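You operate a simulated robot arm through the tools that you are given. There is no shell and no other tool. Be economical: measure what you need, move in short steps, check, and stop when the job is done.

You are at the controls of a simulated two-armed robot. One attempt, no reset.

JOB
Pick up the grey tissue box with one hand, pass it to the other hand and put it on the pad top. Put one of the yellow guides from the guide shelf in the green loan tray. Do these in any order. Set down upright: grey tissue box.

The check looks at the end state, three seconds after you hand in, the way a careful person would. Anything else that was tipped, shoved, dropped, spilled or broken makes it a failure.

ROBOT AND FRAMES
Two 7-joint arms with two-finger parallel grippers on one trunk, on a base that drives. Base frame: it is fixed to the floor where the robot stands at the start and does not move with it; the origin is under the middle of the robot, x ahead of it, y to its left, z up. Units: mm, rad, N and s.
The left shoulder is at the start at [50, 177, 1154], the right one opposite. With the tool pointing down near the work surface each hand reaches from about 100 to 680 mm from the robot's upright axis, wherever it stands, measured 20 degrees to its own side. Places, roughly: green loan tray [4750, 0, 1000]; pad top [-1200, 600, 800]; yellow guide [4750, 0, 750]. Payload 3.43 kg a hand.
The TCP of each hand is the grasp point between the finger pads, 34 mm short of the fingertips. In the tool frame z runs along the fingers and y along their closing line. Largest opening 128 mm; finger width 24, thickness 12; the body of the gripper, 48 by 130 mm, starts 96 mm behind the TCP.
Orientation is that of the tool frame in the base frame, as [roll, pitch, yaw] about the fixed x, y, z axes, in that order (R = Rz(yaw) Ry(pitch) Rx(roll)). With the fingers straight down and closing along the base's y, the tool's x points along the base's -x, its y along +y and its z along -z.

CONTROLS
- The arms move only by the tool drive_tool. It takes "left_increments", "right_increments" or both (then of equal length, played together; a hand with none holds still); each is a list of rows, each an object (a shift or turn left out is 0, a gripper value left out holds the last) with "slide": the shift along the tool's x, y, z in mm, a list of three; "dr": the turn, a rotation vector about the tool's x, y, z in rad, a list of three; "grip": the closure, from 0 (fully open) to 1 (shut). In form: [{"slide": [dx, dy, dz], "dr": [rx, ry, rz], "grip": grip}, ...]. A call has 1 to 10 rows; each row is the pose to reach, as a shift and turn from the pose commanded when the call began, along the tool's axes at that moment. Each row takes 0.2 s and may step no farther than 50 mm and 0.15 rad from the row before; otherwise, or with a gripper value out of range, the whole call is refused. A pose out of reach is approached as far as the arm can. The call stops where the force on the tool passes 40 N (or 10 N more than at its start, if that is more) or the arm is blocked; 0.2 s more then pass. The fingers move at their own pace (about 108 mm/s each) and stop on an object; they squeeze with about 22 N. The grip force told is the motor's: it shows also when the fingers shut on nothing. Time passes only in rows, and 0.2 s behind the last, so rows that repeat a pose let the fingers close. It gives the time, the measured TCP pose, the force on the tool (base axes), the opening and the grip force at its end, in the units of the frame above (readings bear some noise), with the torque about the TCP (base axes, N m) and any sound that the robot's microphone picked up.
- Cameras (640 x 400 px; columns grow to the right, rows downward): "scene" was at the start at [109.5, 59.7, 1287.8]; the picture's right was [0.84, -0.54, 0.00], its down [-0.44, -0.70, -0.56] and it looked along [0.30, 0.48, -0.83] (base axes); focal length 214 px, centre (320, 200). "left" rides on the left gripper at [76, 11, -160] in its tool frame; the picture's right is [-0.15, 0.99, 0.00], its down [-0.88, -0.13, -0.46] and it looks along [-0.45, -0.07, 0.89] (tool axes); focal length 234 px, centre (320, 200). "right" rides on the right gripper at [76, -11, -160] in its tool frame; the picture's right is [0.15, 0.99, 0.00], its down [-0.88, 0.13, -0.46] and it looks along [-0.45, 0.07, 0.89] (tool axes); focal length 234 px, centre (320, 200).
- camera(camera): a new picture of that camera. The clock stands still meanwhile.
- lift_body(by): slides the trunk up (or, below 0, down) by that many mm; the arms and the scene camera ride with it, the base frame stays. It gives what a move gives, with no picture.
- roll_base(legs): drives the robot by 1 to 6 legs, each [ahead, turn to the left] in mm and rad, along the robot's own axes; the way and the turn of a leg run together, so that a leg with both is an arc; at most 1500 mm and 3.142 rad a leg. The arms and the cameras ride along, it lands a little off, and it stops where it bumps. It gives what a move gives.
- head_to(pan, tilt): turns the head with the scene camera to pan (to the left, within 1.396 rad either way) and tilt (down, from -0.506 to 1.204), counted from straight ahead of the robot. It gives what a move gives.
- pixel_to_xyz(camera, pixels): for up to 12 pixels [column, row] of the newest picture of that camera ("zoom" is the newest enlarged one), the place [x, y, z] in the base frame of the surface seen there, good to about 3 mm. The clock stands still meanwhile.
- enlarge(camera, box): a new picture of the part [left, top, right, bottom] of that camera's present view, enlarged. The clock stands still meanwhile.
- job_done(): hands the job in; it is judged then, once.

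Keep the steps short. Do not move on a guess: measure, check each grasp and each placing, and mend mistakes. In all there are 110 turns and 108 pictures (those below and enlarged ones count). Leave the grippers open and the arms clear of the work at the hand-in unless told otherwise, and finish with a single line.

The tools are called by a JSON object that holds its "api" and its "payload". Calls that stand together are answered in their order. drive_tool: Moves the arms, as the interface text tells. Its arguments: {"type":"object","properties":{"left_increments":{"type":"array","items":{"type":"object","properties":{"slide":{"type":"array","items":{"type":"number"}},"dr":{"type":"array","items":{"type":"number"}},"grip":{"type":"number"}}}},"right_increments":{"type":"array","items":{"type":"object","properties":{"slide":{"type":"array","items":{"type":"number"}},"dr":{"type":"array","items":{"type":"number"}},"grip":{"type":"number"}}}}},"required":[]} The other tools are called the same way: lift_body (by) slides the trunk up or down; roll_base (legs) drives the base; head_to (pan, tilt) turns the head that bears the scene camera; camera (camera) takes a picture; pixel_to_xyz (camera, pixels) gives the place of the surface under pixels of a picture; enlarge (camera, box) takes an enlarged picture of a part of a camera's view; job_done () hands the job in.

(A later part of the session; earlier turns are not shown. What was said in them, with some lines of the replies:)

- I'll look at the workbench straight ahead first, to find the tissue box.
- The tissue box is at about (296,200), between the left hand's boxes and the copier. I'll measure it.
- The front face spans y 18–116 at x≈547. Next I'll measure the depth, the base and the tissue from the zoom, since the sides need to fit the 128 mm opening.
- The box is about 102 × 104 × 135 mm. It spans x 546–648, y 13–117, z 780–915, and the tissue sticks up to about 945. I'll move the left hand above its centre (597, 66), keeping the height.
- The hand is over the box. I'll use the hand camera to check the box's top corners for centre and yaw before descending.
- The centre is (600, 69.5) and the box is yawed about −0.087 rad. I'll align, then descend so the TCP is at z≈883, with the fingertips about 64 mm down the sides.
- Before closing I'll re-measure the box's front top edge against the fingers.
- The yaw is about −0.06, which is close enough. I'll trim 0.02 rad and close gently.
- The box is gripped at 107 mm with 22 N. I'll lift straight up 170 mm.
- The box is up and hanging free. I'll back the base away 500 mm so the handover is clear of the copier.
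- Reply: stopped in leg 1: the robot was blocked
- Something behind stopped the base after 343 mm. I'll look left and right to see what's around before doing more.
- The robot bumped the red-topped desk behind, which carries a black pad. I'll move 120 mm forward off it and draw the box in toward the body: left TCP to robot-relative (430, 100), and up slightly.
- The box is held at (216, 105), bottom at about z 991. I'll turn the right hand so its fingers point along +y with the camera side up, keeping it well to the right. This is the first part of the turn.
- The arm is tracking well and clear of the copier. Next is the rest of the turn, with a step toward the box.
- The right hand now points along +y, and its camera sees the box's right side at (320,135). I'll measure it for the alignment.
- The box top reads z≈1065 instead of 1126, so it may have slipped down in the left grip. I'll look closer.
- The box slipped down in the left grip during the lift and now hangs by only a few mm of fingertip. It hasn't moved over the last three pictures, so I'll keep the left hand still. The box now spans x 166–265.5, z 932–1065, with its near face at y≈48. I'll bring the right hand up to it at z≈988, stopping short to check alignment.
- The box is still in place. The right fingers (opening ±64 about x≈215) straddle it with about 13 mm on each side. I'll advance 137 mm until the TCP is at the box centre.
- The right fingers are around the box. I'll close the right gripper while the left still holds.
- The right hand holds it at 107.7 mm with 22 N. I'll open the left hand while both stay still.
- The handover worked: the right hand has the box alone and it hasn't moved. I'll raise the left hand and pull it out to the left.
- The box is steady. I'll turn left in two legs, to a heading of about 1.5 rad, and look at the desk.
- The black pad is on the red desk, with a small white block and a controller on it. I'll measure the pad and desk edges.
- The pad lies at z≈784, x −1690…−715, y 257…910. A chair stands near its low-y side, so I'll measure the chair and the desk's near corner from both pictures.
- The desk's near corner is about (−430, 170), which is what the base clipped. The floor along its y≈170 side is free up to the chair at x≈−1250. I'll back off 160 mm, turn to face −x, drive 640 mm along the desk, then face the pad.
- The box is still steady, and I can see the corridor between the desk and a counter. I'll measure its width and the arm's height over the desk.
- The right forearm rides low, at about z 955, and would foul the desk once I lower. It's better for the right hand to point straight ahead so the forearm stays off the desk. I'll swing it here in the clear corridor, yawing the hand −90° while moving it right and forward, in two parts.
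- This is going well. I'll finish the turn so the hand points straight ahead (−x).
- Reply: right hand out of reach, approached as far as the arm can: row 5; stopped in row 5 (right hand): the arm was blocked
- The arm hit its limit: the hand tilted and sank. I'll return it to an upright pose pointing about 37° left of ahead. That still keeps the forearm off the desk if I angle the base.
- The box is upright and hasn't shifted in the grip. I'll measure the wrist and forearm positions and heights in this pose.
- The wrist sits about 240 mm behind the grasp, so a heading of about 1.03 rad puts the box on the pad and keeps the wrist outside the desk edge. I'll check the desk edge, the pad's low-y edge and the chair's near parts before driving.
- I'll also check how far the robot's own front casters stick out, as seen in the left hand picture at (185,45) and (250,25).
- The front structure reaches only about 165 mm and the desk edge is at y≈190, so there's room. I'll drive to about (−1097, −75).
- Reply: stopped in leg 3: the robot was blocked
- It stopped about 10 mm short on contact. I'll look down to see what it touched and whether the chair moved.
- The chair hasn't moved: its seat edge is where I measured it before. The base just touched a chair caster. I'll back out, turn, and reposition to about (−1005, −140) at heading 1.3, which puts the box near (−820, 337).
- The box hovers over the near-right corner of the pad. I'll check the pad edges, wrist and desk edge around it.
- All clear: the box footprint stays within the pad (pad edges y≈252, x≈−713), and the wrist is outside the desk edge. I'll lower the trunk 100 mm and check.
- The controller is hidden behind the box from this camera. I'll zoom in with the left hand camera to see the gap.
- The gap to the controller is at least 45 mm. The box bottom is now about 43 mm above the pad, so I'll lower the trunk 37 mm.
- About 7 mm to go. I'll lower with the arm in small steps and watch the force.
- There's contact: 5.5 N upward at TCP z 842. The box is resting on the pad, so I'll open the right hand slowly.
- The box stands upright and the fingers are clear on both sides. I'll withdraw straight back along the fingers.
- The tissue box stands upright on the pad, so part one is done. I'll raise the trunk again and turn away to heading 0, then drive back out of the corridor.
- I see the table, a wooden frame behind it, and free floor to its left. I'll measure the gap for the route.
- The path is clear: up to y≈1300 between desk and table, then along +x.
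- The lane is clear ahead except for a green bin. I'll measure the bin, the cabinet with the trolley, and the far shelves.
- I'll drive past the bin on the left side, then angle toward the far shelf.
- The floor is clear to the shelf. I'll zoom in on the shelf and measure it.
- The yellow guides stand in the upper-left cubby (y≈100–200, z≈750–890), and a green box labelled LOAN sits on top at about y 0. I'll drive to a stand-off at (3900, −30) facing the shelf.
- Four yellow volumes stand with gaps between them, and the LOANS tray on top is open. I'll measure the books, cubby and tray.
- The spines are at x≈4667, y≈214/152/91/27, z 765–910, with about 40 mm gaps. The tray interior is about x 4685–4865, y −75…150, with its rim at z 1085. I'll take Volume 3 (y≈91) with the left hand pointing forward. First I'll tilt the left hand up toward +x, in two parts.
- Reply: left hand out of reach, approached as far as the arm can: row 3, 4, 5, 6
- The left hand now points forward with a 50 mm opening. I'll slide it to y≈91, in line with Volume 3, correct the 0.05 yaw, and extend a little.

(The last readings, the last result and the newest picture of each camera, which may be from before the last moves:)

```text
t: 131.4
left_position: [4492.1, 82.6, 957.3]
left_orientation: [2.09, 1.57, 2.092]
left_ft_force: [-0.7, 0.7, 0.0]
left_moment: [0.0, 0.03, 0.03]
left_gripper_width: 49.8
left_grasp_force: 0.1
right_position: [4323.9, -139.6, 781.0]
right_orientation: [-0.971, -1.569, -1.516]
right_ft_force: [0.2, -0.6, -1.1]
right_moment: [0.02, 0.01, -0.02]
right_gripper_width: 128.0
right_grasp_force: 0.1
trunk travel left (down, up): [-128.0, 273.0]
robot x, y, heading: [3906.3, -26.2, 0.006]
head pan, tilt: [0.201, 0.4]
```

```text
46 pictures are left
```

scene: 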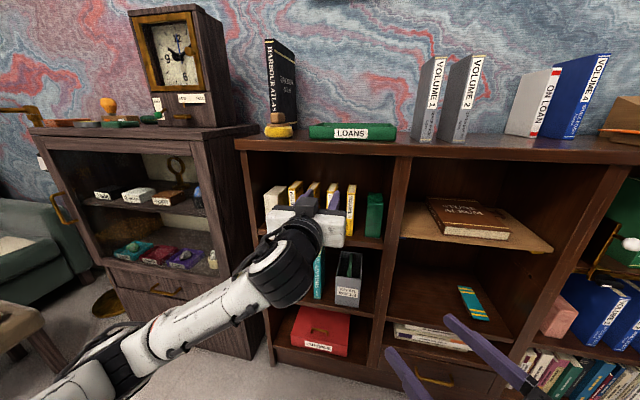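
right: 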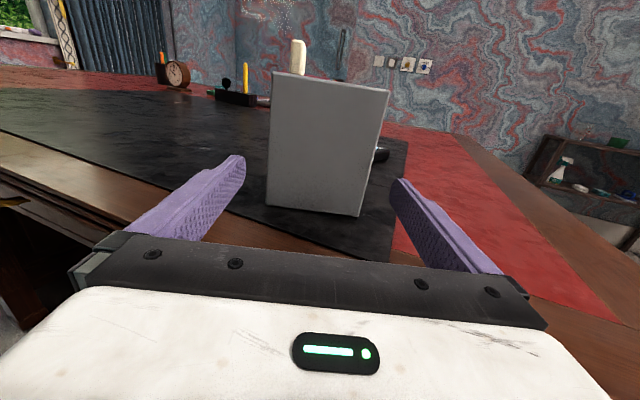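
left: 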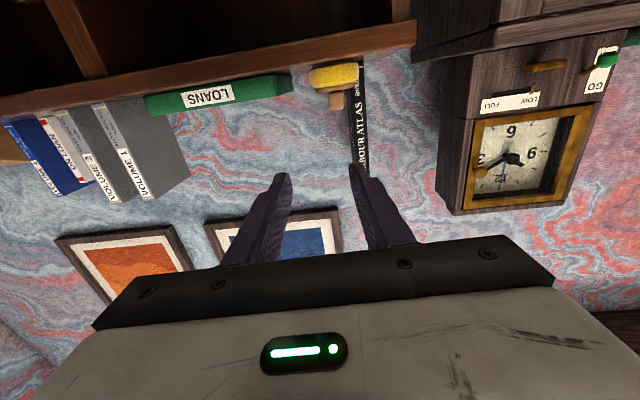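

The orientation is now square. I'll lower another 115 mm to z≈842 and look through the hand camera.

{"api": "lift_body", "payload": {"by": -115}}

{"api": "camera", "payload": {"camera": "left"}}

{"api": "camera", "payload": {"camera": "scene"}}

```text
t: 132.8
left_position: [4492.3, 82.8, 842.0]
left_orientation: [2.085, 1.568, 2.088]
left_ft_force: [0.4, 0.5, 0.2]
left_moment: [0.0, -0.02, -0.03]
left_gripper_width: 49.9
left_grasp_force: 0.0
right_position: [4325.0, -139.8, 666.3]
right_orientation: [-0.956, -1.568, -1.528]
right_ft_force: [1.2, 0.5, 0.0]
right_moment: [0.02, -0.01, 0.04]
right_gripper_width: 127.9
right_grasp_force: 0.0
trunk travel left (down, up): [-13.0, 388.0]
robot x, y, heading: [3904.1, -24.0, 0.01]
head pan, tilt: [0.201, 0.4]
```

```text
45 pictures are left
```

left: 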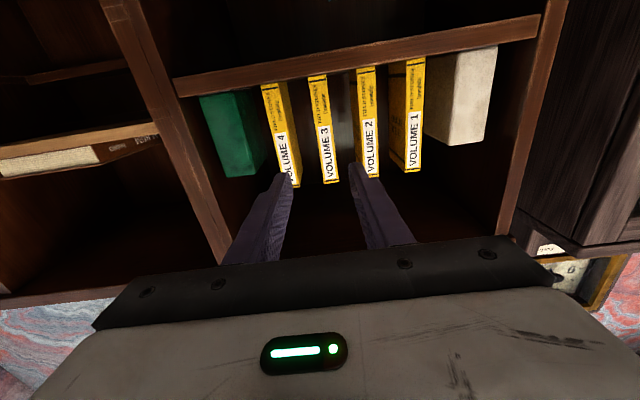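

```text
44 pictures are left
```

scene: 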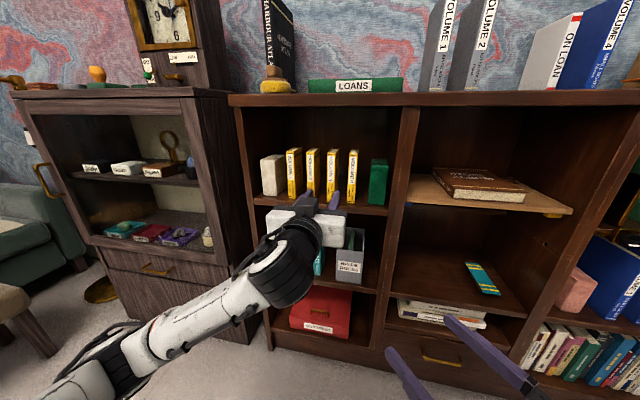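

I have a good view. I'll measure Volume 3's edges and its neighbours'.

{"api": "enlarge", "payload": {"camera": "left", "box": [240, 40, 440, 200]}}

```text
2.50 times, centred on (340, 120) of left
```

zoom: 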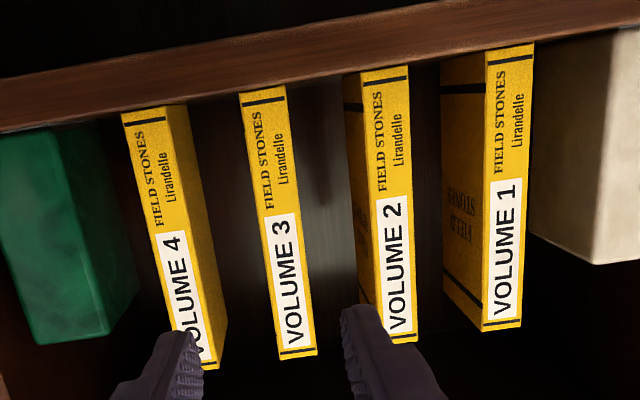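

{"api": "pixel_to_xyz", "payload": {"camera": "zoom", "pixels": [[256, 200], [299, 200], [282, 352], [315, 350], [242, 100], [284, 92], [135, 160], [182, 160], [368, 200], [412, 190], [210, 330], [390, 330]]}}

```text
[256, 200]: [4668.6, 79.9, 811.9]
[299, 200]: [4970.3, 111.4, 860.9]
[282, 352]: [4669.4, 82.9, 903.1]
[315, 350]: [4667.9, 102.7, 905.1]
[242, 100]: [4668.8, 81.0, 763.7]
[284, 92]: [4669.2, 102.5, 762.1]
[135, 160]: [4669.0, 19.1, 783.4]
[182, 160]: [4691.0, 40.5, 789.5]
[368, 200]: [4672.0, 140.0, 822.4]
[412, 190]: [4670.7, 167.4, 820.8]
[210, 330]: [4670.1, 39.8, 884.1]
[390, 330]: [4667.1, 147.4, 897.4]
```

Volume 3 spans y 80–103 (centre 92), with 39 mm gaps either side. The 12 mm fingers fit at a 50 mm opening. I'll retract the hand 60 mm and correct y by +9, then roll the base forward 170 mm.

{"api": "drive_tool", "payload": {"left_increments": [{"slide": [0, 5, -30]}, {"slide": [0, 9, -60]}, {"slide": [0, 9, -60]}]}}

{"api": "roll_base", "payload": {"legs": [[170, 0]]}}

{"api": "enlarge", "payload": {"camera": "left", "box": [200, 20, 440, 260]}}

```text
t: 133.6
left_position: [4430.9, 92.4, 843.5]
left_orientation: [1.923, 1.568, 1.927]
left_ft_force: [0.3, 0.3, 0.3]
left_moment: [-0.02, 0.01, 0.03]
left_gripper_width: 49.9
left_grasp_force: 0.1
right_position: [4324.8, -139.8, 665.2]
right_orientation: [-1.025, -1.568, -1.464]
right_ft_force: [0.1, 0.2, 0.9]
right_moment: [-0.01, 0.0, 0.0]
right_gripper_width: 127.9
right_grasp_force: 0.1
trunk travel left (down, up): [-13.0, 388.0]
robot x, y, heading: [3904.9, -28.4, 0.015]
head pan, tilt: [0.201, 0.4]
```

```text
t: 135.1
left_position: [4601.7, 92.7, 842.0]
left_orientation: [2.033, 1.57, 2.038]
left_ft_force: [-0.1, -0.7, 0.1]
left_moment: [0.01, -0.02, 0.05]
left_gripper_width: 49.8
left_grasp_force: 0.0
right_position: [4493.2, -138.1, 664.6]
right_orientation: [-0.898, -1.569, -1.587]
right_ft_force: [0.1, 0.1, -0.3]
right_moment: [-0.01, -0.01, 0.01]
right_gripper_width: 128.0
right_grasp_force: 0.1
trunk travel left (down, up): [-13.0, 388.0]
robot x, y, heading: [4075.9, -26.1, 0.01]
head pan, tilt: [0.201, 0.4]
```

```text
1.67 times, centred on (320, 140) of left
```

zoom: 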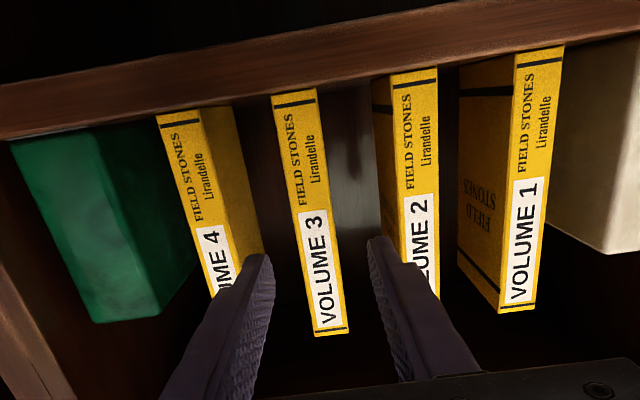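

It's aligned at y 92.7. I'll advance 55 mm so the tips enter the gaps, then check.

{"api": "drive_tool", "payload": {"left_increments": [{"slide": [0, -0.5, 20]}, {"slide": [0, -0.5, 40]}, {"slide": [0, -0.5, 55]}, {"slide": [0, -0.5, 55]}]}}

{"api": "enlarge", "payload": {"camera": "left", "box": [200, 20, 440, 260]}}

{"api": "enlarge", "payload": {"camera": "scene", "box": [230, 120, 420, 280]}}

```text
t: 136.1
left_position: [4656.1, 93.8, 841.6]
left_orientation: [2.066, 1.566, 2.068]
left_ft_force: [-0.8, -0.3, -0.6]
left_moment: [-0.02, 0.01, -0.04]
left_gripper_width: 49.8
left_grasp_force: 0.2
right_position: [4493.9, -138.8, 666.1]
right_orientation: [-1.053, -1.57, -1.435]
right_ft_force: [-0.1, 0.3, -1.1]
right_moment: [-0.01, -0.03, 0.0]
right_gripper_width: 127.9
right_grasp_force: 0.1
trunk travel left (down, up): [-13.0, 388.0]
robot x, y, heading: [4071.8, -21.0, 0.014]
head pan, tilt: [0.201, 0.4]
```

```text
1.67 times, centred on (320, 140) of left
```

zoom: 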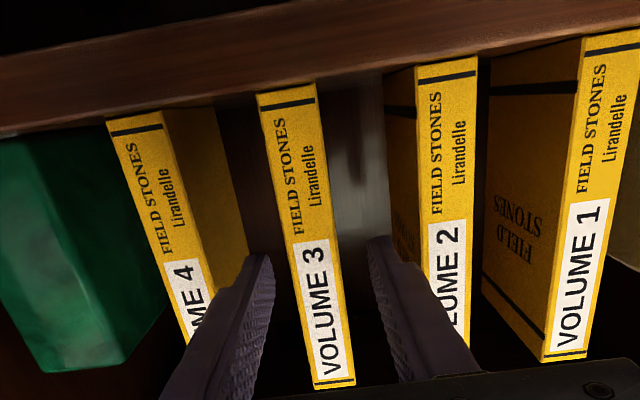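

```text
2.50 times, centred on (325, 200) of scene
```

zoom: 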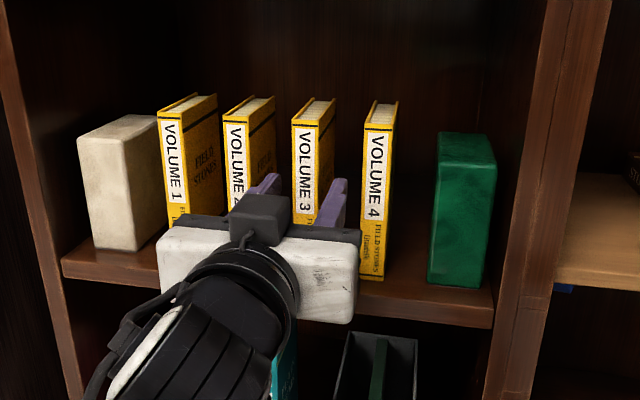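

The fingers are entering cleanly either side of Volume 3. I'll advance another 55 mm.

{"api": "drive_tool", "payload": {"left_increments": [{"slide": [0, -1, 20]}, {"slide": [0, -1, 40]}, {"slide": [0, -1, 55]}, {"slide": [0, -1, 55]}]}}

{"api": "enlarge", "payload": {"camera": "scene", "box": [230, 120, 420, 280]}}

{"api": "enlarge", "payload": {"camera": "left", "box": [200, 20, 440, 260]}}

```text
t: 137.1
left_position: [4711.0, 92.5, 842.2]
left_orientation: [1.996, 1.569, 1.998]
left_ft_force: [-0.3, 0.0, -0.8]
left_moment: [-0.01, 0.0, -0.01]
left_gripper_width: 49.9
left_grasp_force: 0.0
right_position: [4494.1, -137.8, 666.4]
right_orientation: [-0.994, -1.57, -1.493]
right_ft_force: [0.0, -0.3, 0.5]
right_moment: [-0.01, 0.02, 0.01]
right_gripper_width: 128.1
right_grasp_force: 0.2
trunk travel left (down, up): [-13.0, 388.0]
robot x, y, heading: [4073.0, -21.8, 0.013]
head pan, tilt: [0.201, 0.4]
```

```text
2.50 times, centred on (325, 200) of scene
```

zoom: 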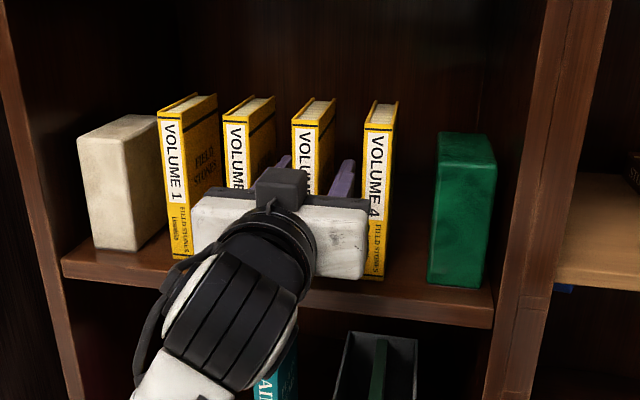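

```text
1.67 times, centred on (320, 140) of left
```

zoom: 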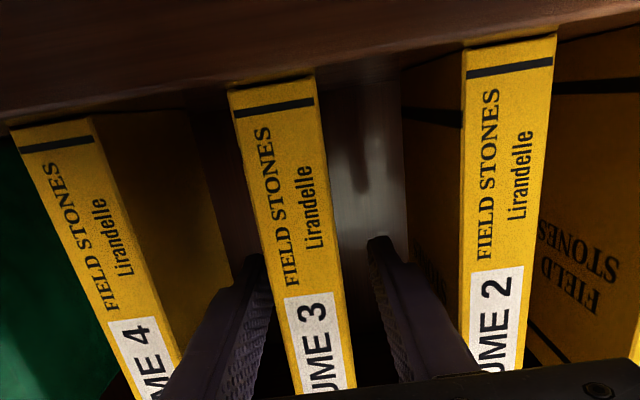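

The fingers straddle Volume 3 and no other book has been touched. I'll close.

{"api": "drive_tool", "payload": {"left_increments": [{"grip": 0.7}, {"grip": 0.78}, {"grip": 0.9}, {"grip": 1.0}, {"grip": 1.0}]}}

```text
t: 138.3
left_position: [4711.1, 93.1, 842.3]
left_orientation: [1.947, 1.568, 1.948]
left_ft_force: [0.8, -0.1, 0.5]
left_moment: [-0.11, -0.08, -0.05]
left_gripper_width: 23.7
left_grasp_force: 21.9
right_position: [4494.0, -138.2, 665.6]
right_orientation: [-0.942, -1.57, -1.547]
right_ft_force: [0.1, -0.1, 0.4]
right_moment: [0.0, 0.03, -0.01]
right_gripper_width: 128.1
right_grasp_force: 0.1
trunk travel left (down, up): [-13.0, 388.0]
robot x, y, heading: [4071.2, -21.1, 0.012]
head pan, tilt: [0.201, 0.4]
```

It's gripped at 23.7 mm with 22 N. I'll lift slowly by 10 mm (up is tool −x) and check for slip.

{"api": "drive_tool", "payload": {"left_increments": [{"slide": [-2, 0, 0]}, {"slide": [-4, 0, 0]}, {"slide": [-6, 0, 0]}, {"slide": [-8, 0, 0]}, {"slide": [-10, 0, 0]}, {"slide": [-10, 0, 0]}]}}

{"api": "enlarge", "payload": {"camera": "left", "box": [200, 20, 440, 260]}}

{"api": "enlarge", "payload": {"camera": "scene", "box": [230, 120, 420, 280]}}

```text
t: 139.7
left_position: [4709.3, 92.2, 851.8]
left_orientation: [2.186, 1.566, 2.188]
left_ft_force: [0.3, -0.3, -1.9]
left_moment: [0.0, 0.01, -0.02]
left_gripper_width: 24.1
left_grasp_force: 21.9
right_position: [4494.8, -137.8, 665.8]
right_orientation: [-1.164, -1.567, -1.324]
right_ft_force: [0.5, -0.6, -0.1]
right_moment: [-0.03, -0.01, 0.02]
right_gripper_width: 128.1
right_grasp_force: 0.2
trunk travel left (down, up): [-13.0, 388.0]
robot x, y, heading: [4075.3, -23.3, 0.012]
head pan, tilt: [0.201, 0.4]
```

```text
1.67 times, centred on (320, 140) of left
```

zoom: 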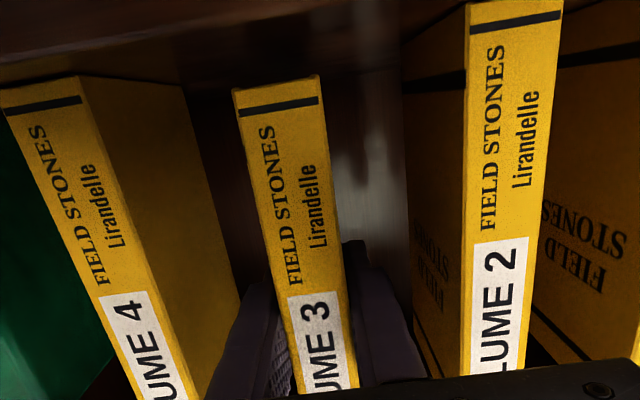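

```text
2.50 times, centred on (325, 200) of scene
```

zoom: 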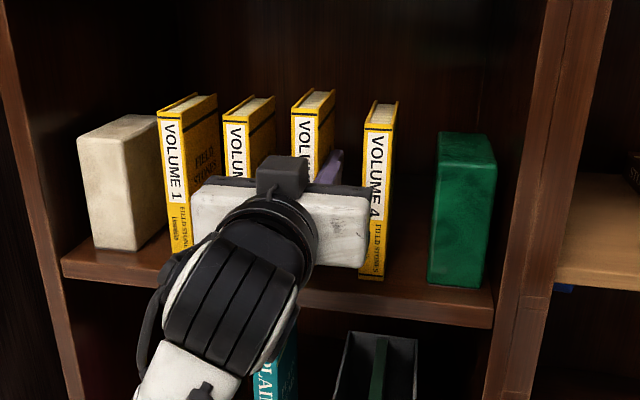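

The book is up and steady. I'll withdraw straight back 105 mm with the arm.

{"api": "drive_tool", "payload": {"left_increments": [{"slide": [0, 0, -15]}, {"slide": [0, 0, -35]}, {"slide": [0, 0, -55]}, {"slide": [0, 0, -75]}, {"slide": [0, 0, -95]}, {"slide": [0, 0, -105]}, {"slide": [0, 0, -105]}]}}

{"api": "camera", "payload": {"camera": "left"}}

{"api": "camera", "payload": {"camera": "scene"}}

```text
t: 141.3
left_position: [4605.0, 92.2, 851.4]
left_orientation: [2.366, 1.566, 2.371]
left_ft_force: [-0.7, 0.5, -1.4]
left_moment: [0.0, 0.01, -0.01]
left_gripper_width: 23.7
left_grasp_force: 22.2
right_position: [4493.7, -137.0, 665.7]
right_orientation: [-1.152, -1.568, -1.336]
right_ft_force: [0.3, 0.0, -0.1]
right_moment: [0.04, 0.01, -0.02]
right_gripper_width: 128.0
right_grasp_force: 0.1
trunk travel left (down, up): [-13.0, 388.0]
robot x, y, heading: [4071.2, -26.5, 0.007]
head pan, tilt: [0.201, 0.4]
```

```text
35 pictures are left
```

left: 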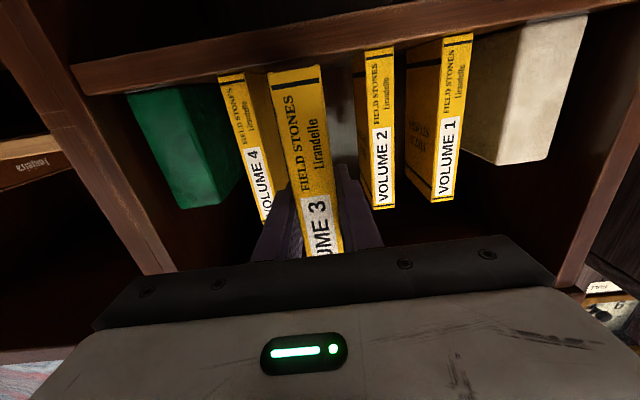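

```text
34 pictures are left
```

scene: 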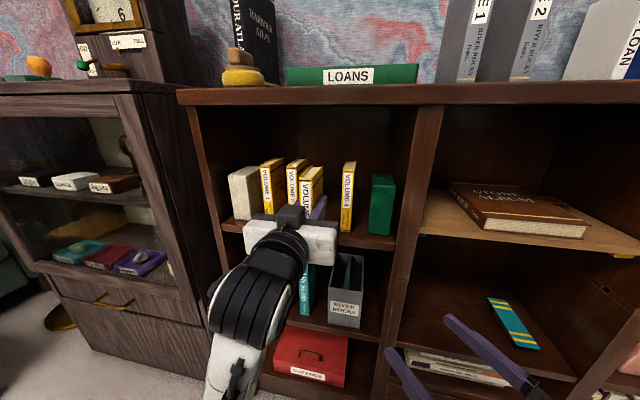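

Volume 3 is out and the others stand undisturbed. I'll back the base 250 mm, then raise the trunk about 330 mm so the book clears the tray rim.

{"api": "roll_base", "payload": {"legs": [[-250, 0]]}}

{"api": "lift_body", "payload": {"by": 150}}

{"api": "lift_body", "payload": {"by": 160}}

{"api": "camera", "payload": {"camera": "scene"}}

{"api": "camera", "payload": {"camera": "left"}}

```text
t: 143.1
left_position: [4356.9, 88.4, 851.6]
left_orientation: [2.217, 1.568, 2.213]
left_ft_force: [-0.1, -0.3, -2.8]
left_moment: [0.01, -0.03, -0.01]
left_gripper_width: 23.8
left_grasp_force: 22.4
right_position: [4244.8, -141.3, 666.4]
right_orientation: [-1.254, -1.57, -1.234]
right_ft_force: [0.4, -0.4, 0.4]
right_moment: [0.02, 0.0, -0.01]
right_gripper_width: 128.1
right_grasp_force: 0.2
trunk travel left (down, up): [-13.0, 388.0]
robot x, y, heading: [3827.0, -26.8, 0.008]
head pan, tilt: [0.201, 0.4]
```

```text
t: 144.9
left_position: [4357.2, 87.4, 1001.9]
left_orientation: [2.279, 1.568, 2.278]
left_ft_force: [-0.3, 0.4, -2.1]
left_moment: [0.0, -0.01, 0.0]
left_gripper_width: 24.0
left_grasp_force: 21.8
right_position: [4244.8, -141.0, 815.6]
right_orientation: [-1.268, -1.569, -1.222]
right_ft_force: [-0.2, 0.0, 0.1]
right_moment: [-0.03, 0.02, 0.0]
right_gripper_width: 128.0
right_grasp_force: 0.1
trunk travel left (down, up): [-163.0, 238.0]
robot x, y, heading: [3829.8, -25.6, 0.015]
head pan, tilt: [0.201, 0.4]
```

```text
t: 146.7
left_position: [4355.4, 89.0, 1160.5]
left_orientation: [2.284, 1.568, 2.284]
left_ft_force: [-0.2, 0.5, -1.8]
left_moment: [-0.02, 0.01, 0.0]
left_gripper_width: 23.7
left_grasp_force: 21.7
right_position: [4244.1, -140.7, 976.1]
right_orientation: [-1.307, -1.571, -1.181]
right_ft_force: [0.6, -0.5, 0.5]
right_moment: [-0.05, 0.04, 0.02]
right_gripper_width: 127.9
right_grasp_force: 0.1
trunk travel left (down, up): [-323.0, 78.0]
robot x, y, heading: [3823.3, -22.5, 0.013]
head pan, tilt: [0.201, 0.4]
```

```text
33 pictures are left
```

scene: 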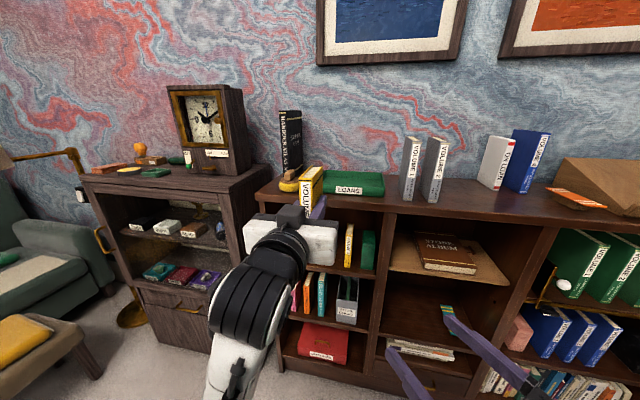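

```text
32 pictures are left
```

left: 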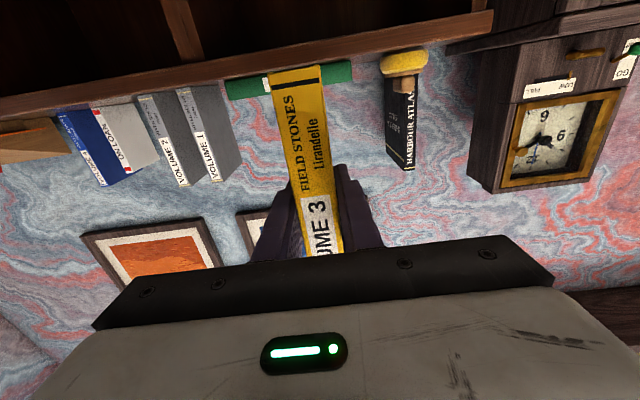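

The book is held steady. I'll measure it in hand (top, spine and back edge) and the tray from here.

{"api": "enlarge", "payload": {"camera": "scene", "box": [260, 130, 400, 230]}}

```text
4.00 times, centred on (330, 180) of scene
```

zoom: 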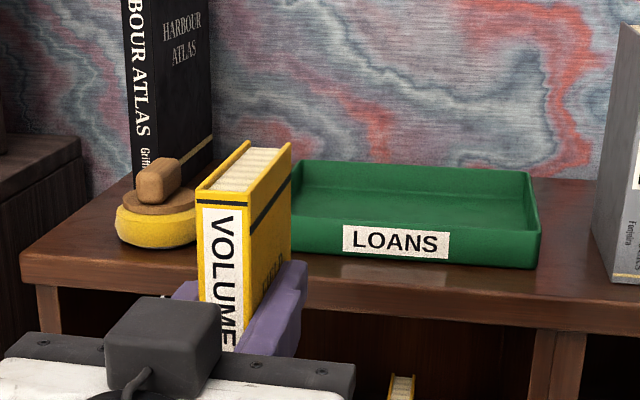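

{"api": "pixel_to_xyz", "payload": {"camera": "zoom", "pixels": [[204, 188], [255, 185], [286, 147], [248, 145], [220, 260], [538, 235], [530, 175], [305, 165], [400, 215], [480, 210], [300, 222], [415, 195]]}}

{"api": "pixel_to_xyz", "payload": {"camera": "left", "pixels": [[275, 75], [317, 68], [283, 92], [318, 88], [300, 85]]}}

```text
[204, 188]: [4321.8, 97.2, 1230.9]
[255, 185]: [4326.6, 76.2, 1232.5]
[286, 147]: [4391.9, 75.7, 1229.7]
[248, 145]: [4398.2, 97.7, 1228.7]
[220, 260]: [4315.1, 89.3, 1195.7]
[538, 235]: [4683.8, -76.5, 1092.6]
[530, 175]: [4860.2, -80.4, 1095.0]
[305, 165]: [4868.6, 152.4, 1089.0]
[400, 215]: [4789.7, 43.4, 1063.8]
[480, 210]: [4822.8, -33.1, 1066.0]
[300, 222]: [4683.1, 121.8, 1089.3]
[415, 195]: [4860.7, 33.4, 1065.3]
```

```text
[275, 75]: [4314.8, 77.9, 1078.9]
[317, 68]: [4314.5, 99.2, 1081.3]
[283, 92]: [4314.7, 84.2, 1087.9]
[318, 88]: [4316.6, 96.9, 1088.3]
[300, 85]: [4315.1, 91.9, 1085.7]
```

The book is x 4314–4400, y 77–99, bottom z≈1080. The tray interior is x 4690–4858, y −75…147, floor z≈1065. The hand's underside has to clear the shelf edge, so I'll check how far the camera and body stick out around the hand.

{"api": "pixel_to_xyz", "payload": {"camera": "zoom", "pixels": [[160, 320], [165, 360], [300, 385], [60, 345], [120, 375]]}}

{"api": "head_to", "payload": {"pan": 0.3, "tilt": 0.55}}

{"api": "enlarge", "payload": {"camera": "scene", "box": [160, 60, 400, 260]}}

```text
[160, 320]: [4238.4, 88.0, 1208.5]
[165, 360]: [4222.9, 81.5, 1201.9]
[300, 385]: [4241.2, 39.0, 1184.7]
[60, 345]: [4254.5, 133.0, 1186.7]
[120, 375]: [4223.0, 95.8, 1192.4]
```

```text
t: 147.4
left_position: [4356.4, 88.8, 1160.0]
left_orientation: [2.243, 1.567, 2.244]
left_ft_force: [0.0, 0.6, -2.1]
left_moment: [0.04, -0.01, 0.03]
left_gripper_width: 24.2
left_grasp_force: 22.0
right_position: [4244.6, -141.6, 976.3]
right_orientation: [-1.209, -1.569, -1.281]
right_ft_force: [0.0, -0.3, -0.2]
right_moment: [0.0, 0.0, 0.01]
right_gripper_width: 128.0
right_grasp_force: 0.1
trunk travel left (down, up): [-323.0, 78.0]
robot x, y, heading: [3822.1, -27.2, 0.006]
head pan, tilt: [0.3, 0.55]
```

```text
2.00 times, centred on (280, 160) of scene
```

zoom: 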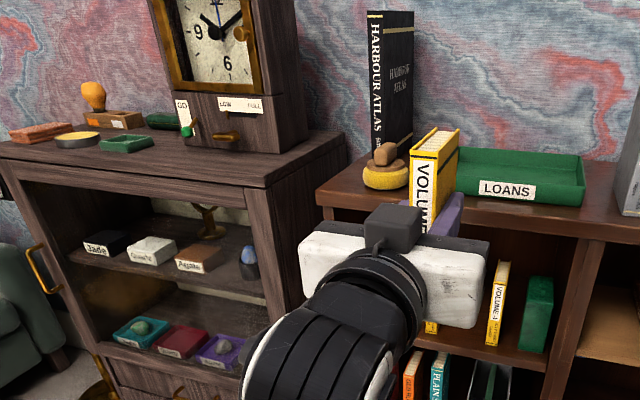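

Whatever is under the hand should stay in front of the shelf edge (x≈4631), so I'll set the book toward the front of the tray with TCP x≈4744. I'll shift the arm to y≈38, raise 60 mm, then roll forward 260 mm.

{"api": "drive_tool", "payload": {"left_increments": [{"slide": [0, -13, 0]}, {"slide": [0, -26, 0]}, {"slide": [0, -39, 0]}, {"slide": [0, -51, 0]}, {"slide": [0, -51, 0]}]}}

{"api": "lift_body", "payload": {"by": 62}}

{"api": "roll_base", "payload": {"legs": [[130, 0], [130, 0]]}}

{"api": "camera", "payload": {"camera": "scene"}}

{"api": "camera", "payload": {"camera": "left"}}

```text
t: 148.6
left_position: [4359.0, 42.8, 1162.3]
left_orientation: [1.312, 1.545, 1.324]
left_ft_force: [0.5, 0.2, -1.6]
left_moment: [0.02, 0.0, -0.03]
left_gripper_width: 23.9
left_grasp_force: 22.0
right_position: [4245.1, -140.5, 975.3]
right_orientation: [-1.214, -1.569, -1.273]
right_ft_force: [-0.3, -0.1, 1.3]
right_moment: [-0.01, 0.0, -0.02]
right_gripper_width: 128.0
right_grasp_force: 0.0
trunk travel left (down, up): [-323.0, 78.0]
robot x, y, heading: [3827.6, -25.3, 0.012]
head pan, tilt: [0.3, 0.55]
```

```text
t: 149.6
left_position: [4358.0, 42.5, 1223.7]
left_orientation: [1.311, 1.547, 1.32]
left_ft_force: [-0.2, 0.2, -1.5]
left_moment: [0.0, 0.01, -0.05]
left_gripper_width: 23.8
left_grasp_force: 21.8
right_position: [4245.0, -139.9, 1037.8]
right_orientation: [-1.348, -1.569, -1.142]
right_ft_force: [-0.4, 0.2, 0.4]
right_moment: [-0.02, 0.0, 0.02]
right_gripper_width: 128.0
right_grasp_force: 0.0
trunk travel left (down, up): [-385.0, 16.0]
robot x, y, heading: [3826.8, -27.9, 0.009]
head pan, tilt: [0.3, 0.55]
```

```text
t: 151.8
left_position: [4618.6, 43.0, 1222.8]
left_orientation: [1.32, 1.544, 1.331]
left_ft_force: [-0.2, -0.3, -2.8]
left_moment: [0.01, 0.02, -0.01]
left_gripper_width: 23.7
left_grasp_force: 21.4
right_position: [4504.6, -139.9, 1037.4]
right_orientation: [-1.731, -1.57, -0.759]
right_ft_force: [0.7, -0.7, -0.5]
right_moment: [0.05, -0.03, 0.02]
right_gripper_width: 127.9
right_grasp_force: 0.0
trunk travel left (down, up): [-385.0, 16.0]
robot x, y, heading: [4086.6, -20.2, 0.006]
head pan, tilt: [0.3, 0.55]
```

```text
29 pictures are left
```

scene: 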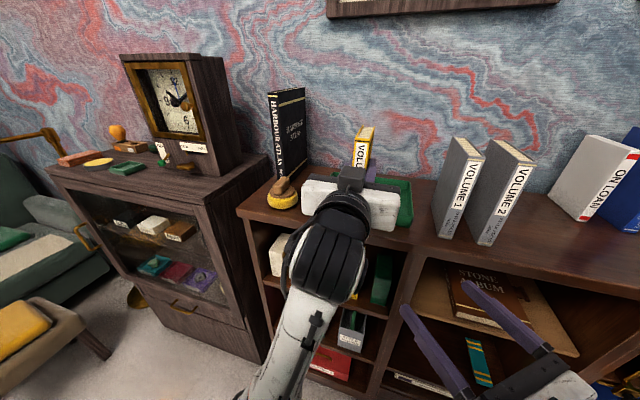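

```text
28 pictures are left
```

left: 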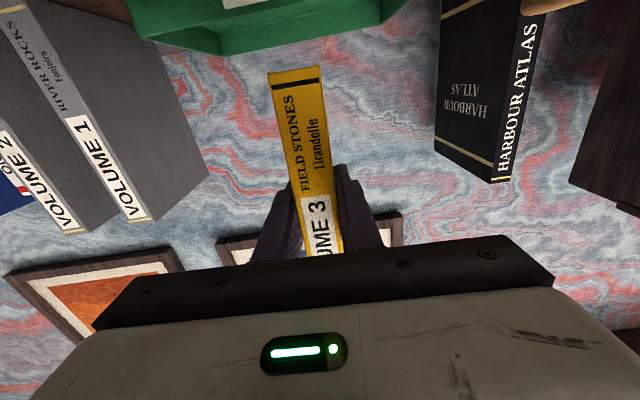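

It's clear so far. I'll extend the arm 126 mm forward over the tray.

{"api": "drive_tool", "payload": {"left_increments": [{"slide": [0, 0, 25]}, {"slide": [0, 0, 50]}, {"slide": [0, 0, 75]}, {"slide": [0, 0, 100]}, {"slide": [0, 0, 126]}, {"slide": [0, 0, 126]}]}}

{"api": "head_to", "payload": {"pan": 0.1, "tilt": 0.5}}

{"api": "camera", "payload": {"camera": "scene"}}

{"api": "camera", "payload": {"camera": "left"}}

```text
t: 153.2
left_position: [4745.2, 52.4, 1209.5]
left_orientation: [1.813, 1.523, 1.834]
left_ft_force: [-0.3, 0.3, -1.9]
left_moment: [0.02, -0.02, 0.03]
left_gripper_width: 23.5
left_grasp_force: 22.0
right_position: [4504.1, -139.0, 1038.4]
right_orientation: [-1.168, -1.57, -1.321]
right_ft_force: [0.4, 0.8, 0.9]
right_moment: [0.03, 0.0, -0.01]
right_gripper_width: 128.1
right_grasp_force: 0.1
trunk travel left (down, up): [-385.0, 16.0]
robot x, y, heading: [4083.9, -21.0, 0.009]
head pan, tilt: [0.3, 0.55]
```

```text
t: 153.9
left_position: [4747.1, 54.2, 1211.7]
left_orientation: [1.728, 1.524, 1.75]
left_ft_force: [0.2, -0.2, -1.2]
left_moment: [0.02, -0.02, 0.01]
left_gripper_width: 23.8
left_grasp_force: 22.3
right_position: [4504.5, -140.3, 1037.6]
right_orientation: [-1.306, -1.569, -1.183]
right_ft_force: [0.8, -0.4, -0.3]
right_moment: [-0.03, 0.0, 0.0]
right_gripper_width: 128.4
right_grasp_force: 0.0
trunk travel left (down, up): [-385.0, 16.0]
robot x, y, heading: [4080.3, -25.3, 0.008]
head pan, tilt: [0.099, 0.499]
```

```text
27 pictures are left
```

scene: 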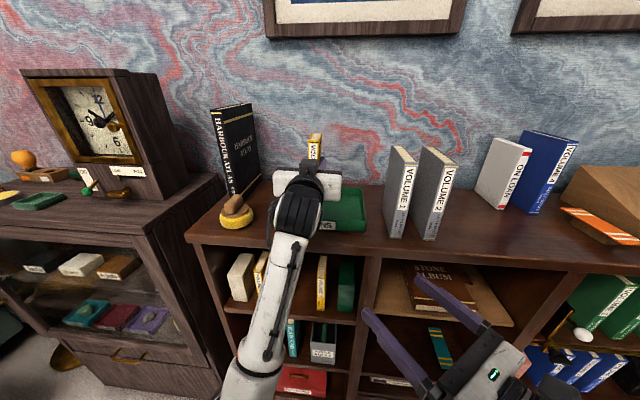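

```text
26 pictures are left
```

left: 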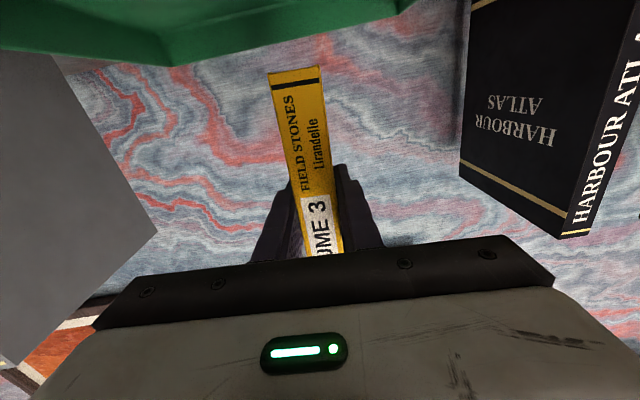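

The hand drifted a little: y 54 and a roll of about 0.05 rad. I'll correct the tilt and bring it to y≈38.

{"api": "drive_tool", "payload": {"left_increments": [{"slide": [4, -8, -1], "dr": [0.011, -0.004, -0.023]}, {"slide": [10, -16, -2], "dr": [0.022, -0.008, -0.046]}, {"slide": [10, -16, -2], "dr": [0.022, -0.008, -0.046]}]}}

{"api": "enlarge", "payload": {"camera": "scene", "box": [200, 110, 400, 260]}}

```text
t: 154.7
left_position: [4749.0, 51.5, 1206.2]
left_orientation: [0.9, 1.547, 0.922]
left_ft_force: [0.0, 0.6, -2.1]
left_moment: [-0.01, 0.01, 0.03]
left_gripper_width: 23.9
left_grasp_force: 21.8
right_position: [4503.8, -138.9, 1038.1]
right_orientation: [-1.33, -1.568, -1.161]
right_ft_force: [0.0, 0.1, 0.2]
right_moment: [0.0, 0.0, 0.02]
right_gripper_width: 128.1
right_grasp_force: 0.0
trunk travel left (down, up): [-385.0, 16.0]
robot x, y, heading: [4082.9, -22.5, 0.011]
head pan, tilt: [0.099, 0.499]
```

```text
2.67 times, centred on (300, 185) of scene
```

zoom: 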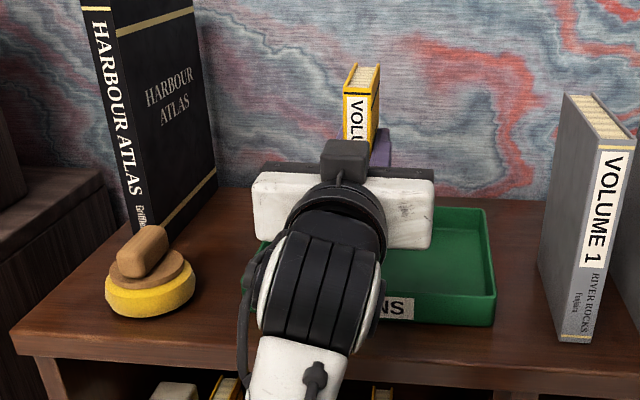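

The hand is at (4749, 51) with only about 0.02 rad of tilt, well inside the tray. The book bottom is at about 1127 and the tray floor at 1065, so I'll lower the trunk 52 mm.

{"api": "lift_body", "payload": {"by": -52}}

{"api": "enlarge", "payload": {"camera": "scene", "box": [200, 90, 400, 240]}}

{"api": "camera", "payload": {"camera": "left"}}

```text
t: 155.6
left_position: [4748.4, 48.5, 1151.9]
left_orientation: [1.092, 1.546, 1.11]
left_ft_force: [0.0, 0.6, -1.8]
left_moment: [-0.01, 0.04, 0.02]
left_gripper_width: 23.3
left_grasp_force: 21.6
right_position: [4504.6, -139.2, 984.8]
right_orientation: [-1.128, -1.57, -1.361]
right_ft_force: [-0.6, -0.4, 0.9]
right_moment: [0.0, 0.0, -0.01]
right_gripper_width: 128.1
right_grasp_force: 0.2
trunk travel left (down, up): [-333.0, 68.0]
robot x, y, heading: [4083.5, -24.8, 0.007]
head pan, tilt: [0.099, 0.499]
```

```text
2.67 times, centred on (300, 165) of scene
```

zoom: 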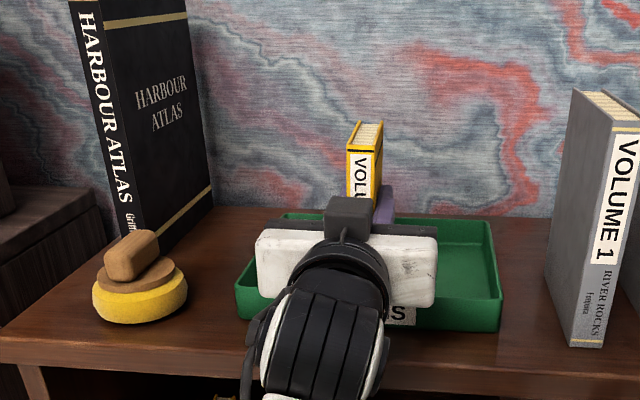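

```text
23 pictures are left
```

left: 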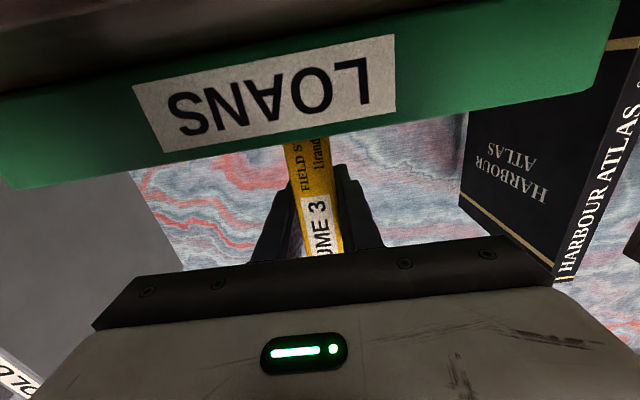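

The book is behind the tray's front wall with about 7 mm to go. I'll lower slowly with the arm.

{"api": "drive_tool", "payload": {"left_increments": [{"slide": [2, 0, 0]}, {"slide": [4, 0, 0]}, {"slide": [5, 0, 0]}, {"slide": [5, 0, 0]}]}}

{"api": "drive_tool", "payload": {"left_increments": [{"slide": [1, 0, 0]}, {"slide": [2, 0, 0]}, {"slide": [2, 0, 0]}]}}

```text
t: 156.6
left_position: [4748.5, 52.7, 1147.6]
left_orientation: [1.014, 1.54, 1.035]
left_ft_force: [-0.1, 2.1, 2.5]
left_moment: [0.04, 0.09, -0.04]
left_gripper_width: 23.8
left_grasp_force: 22.2
right_position: [4504.9, -138.8, 985.3]
right_orientation: [-1.125, -1.569, -1.364]
right_ft_force: [0.5, 0.0, -0.4]
right_moment: [-0.04, 0.01, -0.01]
right_gripper_width: 128.1
right_grasp_force: 0.0
trunk travel left (down, up): [-333.0, 68.0]
robot x, y, heading: [4087.7, -22.9, 0.01]
head pan, tilt: [0.099, 0.499]
```

```text
t: 157.4
left_position: [4747.6, 50.2, 1148.4]
left_orientation: [0.894, 1.538, 0.916]
left_ft_force: [4.9, 4.9, 15.3]
left_moment: [0.25, 0.26, -0.18]
left_gripper_width: 23.9
left_grasp_force: 22.3
right_position: [4502.5, -138.9, 987.2]
right_orientation: [-0.125, -1.571, -2.366]
right_ft_force: [0.1, -0.6, 0.2]
right_moment: [0.01, 0.0, -0.01]
right_gripper_width: 128.0
right_grasp_force: 0.1
trunk travel left (down, up): [-333.0, 68.0]
robot x, y, heading: [4083.1, -23.4, -0.001]
head pan, tilt: [0.099, 0.499]
```

Contact: about 15 N up with a small moment about the TCP, so the book is on the tray floor. I'll ease off 1.5 mm and open.

{"api": "drive_tool", "payload": {"left_increments": [{"slide": [-1.5, 0, 0], "grip": 1.0}, {"slide": [-1.5, 0, 0], "grip": 0.8}, {"slide": [-1.5, 0, 0], "grip": 0.75}, {"slide": [-1.5, 0, 0], "grip": 0.65}, {"slide": [-1.5, 0, 0], "grip": 0.55}, {"slide": [-1.5, 0, 0], "grip": 0.55}]}}

{"api": "camera", "payload": {"camera": "left"}}

{"api": "enlarge", "payload": {"camera": "scene", "box": [200, 90, 400, 240]}}

```text
t: 158.8
left_position: [4748.1, 49.1, 1144.1]
left_orientation: [1.213, 1.541, 1.231]
left_ft_force: [0.2, 0.2, 0.6]
left_moment: [-0.01, 0.01, -0.02]
left_gripper_width: 57.8
left_grasp_force: 0.0
right_position: [4503.7, -140.6, 986.2]
right_orientation: [-1.102, -1.569, -1.388]
right_ft_force: [0.5, 0.4, -0.7]
right_moment: [0.01, -0.01, 0.02]
right_gripper_width: 127.9
right_grasp_force: 0.1
trunk travel left (down, up): [-333.0, 68.0]
robot x, y, heading: [4087.6, -23.0, 0.005]
head pan, tilt: [0.099, 0.499]
```

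```text
22 pictures are left
```

left: 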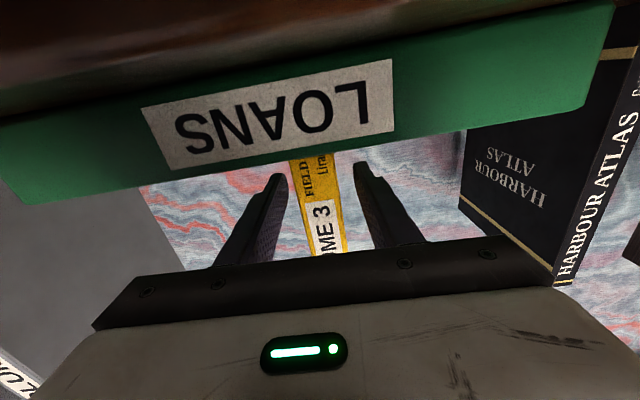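

```text
2.67 times, centred on (300, 165) of scene
```

zoom: 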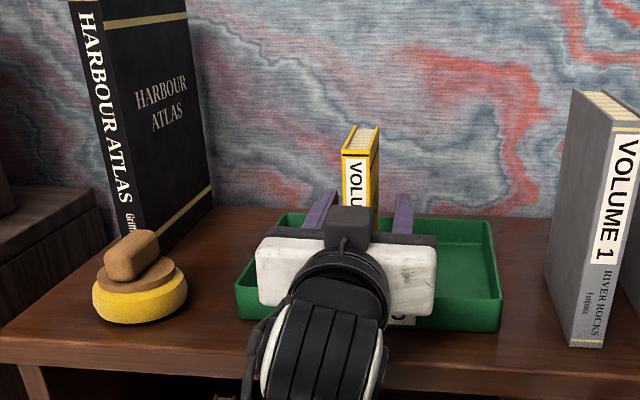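

The book stands in the tray and the fingers are free on both sides. I'll withdraw straight back by reversing the base.

{"api": "roll_base", "payload": {"legs": [[-120, 0], [-280, 0]]}}

{"api": "camera", "payload": {"camera": "scene"}}

{"api": "enlarge", "payload": {"camera": "scene", "box": [220, 120, 420, 280]}}

```text
t: 161.7
left_position: [4347.3, 44.3, 1145.2]
left_orientation: [1.168, 1.542, 1.183]
left_ft_force: [-0.3, -0.2, -0.2]
left_moment: [-0.01, -0.01, 0.01]
left_gripper_width: 57.6
left_grasp_force: 0.1
right_position: [4103.0, -143.7, 986.1]
right_orientation: [-0.769, -1.568, -1.723]
right_ft_force: [-0.1, -0.1, -0.5]
right_moment: [0.02, 0.01, -0.01]
right_gripper_width: 128.0
right_grasp_force: 0.0
trunk travel left (down, up): [-333.0, 68.0]
robot x, y, heading: [3684.0, -24.9, 0.001]
head pan, tilt: [0.099, 0.499]
```

```text
20 pictures are left
```

scene: 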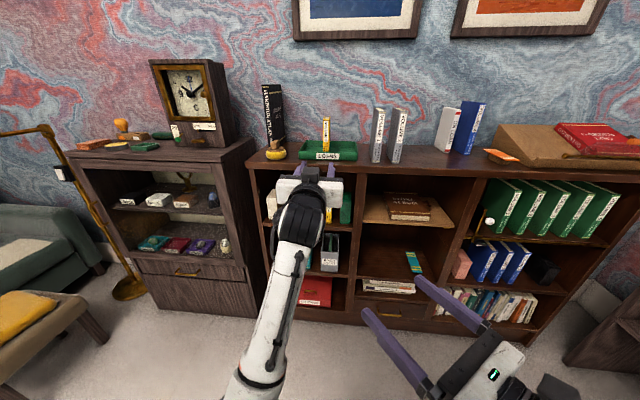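

```text
2.50 times, centred on (320, 200) of scene
```

zoom: 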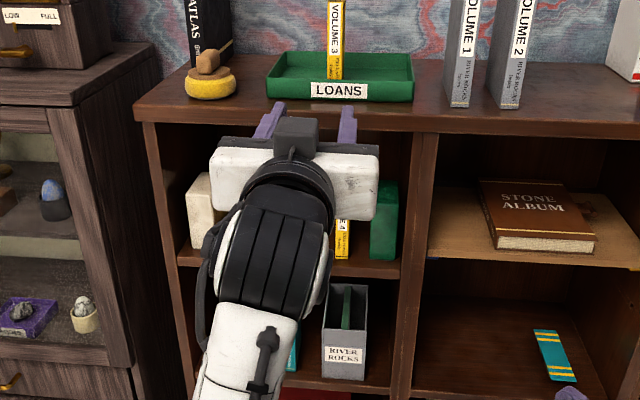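

Volume 3 stands in the LOANS tray. I'll open the left gripper fully, back off a bit more, and take one last look.

{"api": "drive_tool", "payload": {"left_increments": [{"grip": 0.3}, {"grip": 0.0}, {"grip": 0.0}]}}

{"api": "roll_base", "payload": {"legs": [[-300, 0]]}}

{"api": "head_to", "payload": {"pan": 0.0, "tilt": 0.4}}

{"api": "lift_body", "payload": {"by": -150}}

{"api": "enlarge", "payload": {"camera": "scene", "box": [220, 60, 460, 260]}}

{"api": "camera", "payload": {"camera": "left"}}

```text
t: 162.4
left_position: [4346.5, 47.0, 1144.9]
left_orientation: [1.25, 1.539, 1.266]
left_ft_force: [-0.8, -0.6, -1.0]
left_moment: [-0.03, -0.01, 0.03]
left_gripper_width: 128.0
left_grasp_force: 0.1
right_position: [4103.8, -143.4, 987.0]
right_orientation: [-1.264, -1.569, -1.228]
right_ft_force: [-0.3, -1.0, -0.6]
right_moment: [0.01, 0.0, 0.01]
right_gripper_width: 128.1
right_grasp_force: 0.2
trunk travel left (down, up): [-333.0, 68.0]
robot x, y, heading: [3683.7, -28.1, 0.008]
head pan, tilt: [0.099, 0.499]
```

```text
t: 164.5
left_position: [4048.2, 43.8, 1144.4]
left_orientation: [1.212, 1.54, 1.228]
left_ft_force: [-0.1, 0.1, 0.7]
left_moment: [0.0, 0.01, -0.02]
left_gripper_width: 128.1
left_grasp_force: 0.0
right_position: [3802.3, -145.6, 985.9]
right_orientation: [-0.83, -1.569, -1.666]
right_ft_force: [-0.9, 0.4, 1.0]
right_moment: [0.01, 0.02, -0.04]
right_gripper_width: 128.1
right_grasp_force: 0.0
trunk travel left (down, up): [-333.0, 68.0]
robot x, y, heading: [3385.2, -29.6, 0.001]
head pan, tilt: [0.099, 0.499]
```

```text
t: 165.2
left_position: [4047.1, 43.7, 1144.6]
left_orientation: [1.25, 1.537, 1.266]
left_ft_force: [-0.5, 0.1, -0.5]
left_moment: [0.02, -0.04, 0.01]
left_gripper_width: 128.1
left_grasp_force: 0.0
right_position: [3802.6, -146.8, 986.1]
right_orientation: [-1.338, -1.57, -1.158]
right_ft_force: [-0.8, 0.8, -0.4]
right_moment: [-0.02, -0.03, -0.03]
right_gripper_width: 128.0
right_grasp_force: 0.0
trunk travel left (down, up): [-333.0, 68.0]
robot x, y, heading: [3383.0, -29.0, 0.005]
head pan, tilt: [0.0, 0.4]
```

```text
t: 166.9
left_position: [4048.4, 44.1, 994.8]
left_orientation: [1.226, 1.54, 1.24]
left_ft_force: [0.4, -0.3, -0.1]
left_moment: [0.0, -0.01, 0.02]
left_gripper_width: 128.1
left_grasp_force: 0.0
right_position: [3802.5, -145.2, 836.1]
right_orientation: [-1.144, -1.569, -1.351]
right_ft_force: [0.2, 0.0, 1.0]
right_moment: [0.01, -0.01, -0.02]
right_gripper_width: 128.0
right_grasp_force: 0.0
trunk travel left (down, up): [-183.0, 218.0]
robot x, y, heading: [3382.1, -29.2, 0.007]
head pan, tilt: [0.0, 0.4]
```

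```text
2.00 times, centred on (340, 160) of scene
```

zoom: 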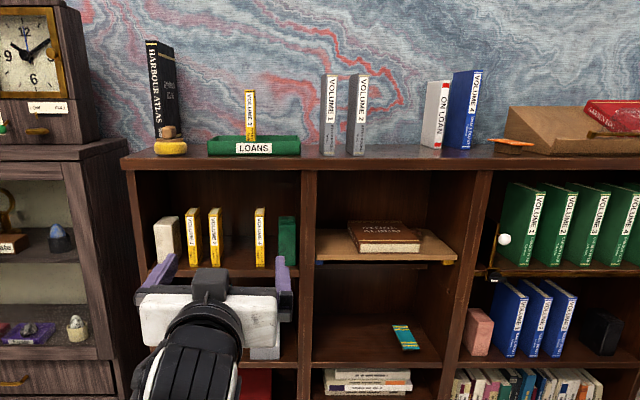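

```text
17 pictures are left
```

left: 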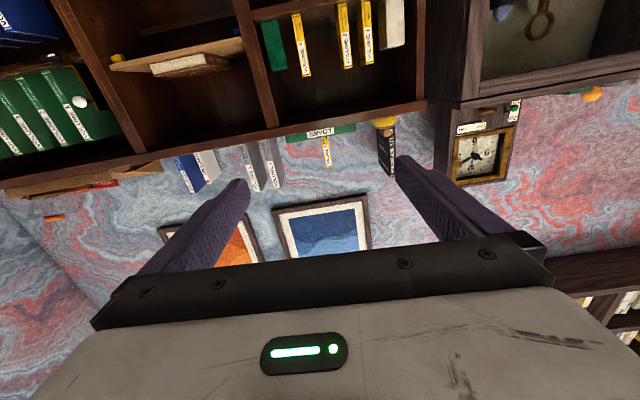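

Volume 3 stands in the LOANS tray and the other three guides are still upright. The tissue box was standing upright on the pad when I left it. Both grippers are open and clear, so I'm handing in.

{"api": "job_done", "payload": {}}

```text
The job is handed in.
```

Handed in: the grey tissue box was passed from the left hand to the right and set upright on the pad, and yellow guide Volume 3 is standing in the green loan tray; the base touched the desk corner and a chair caster on the way, and I measured no change in the chair's position.
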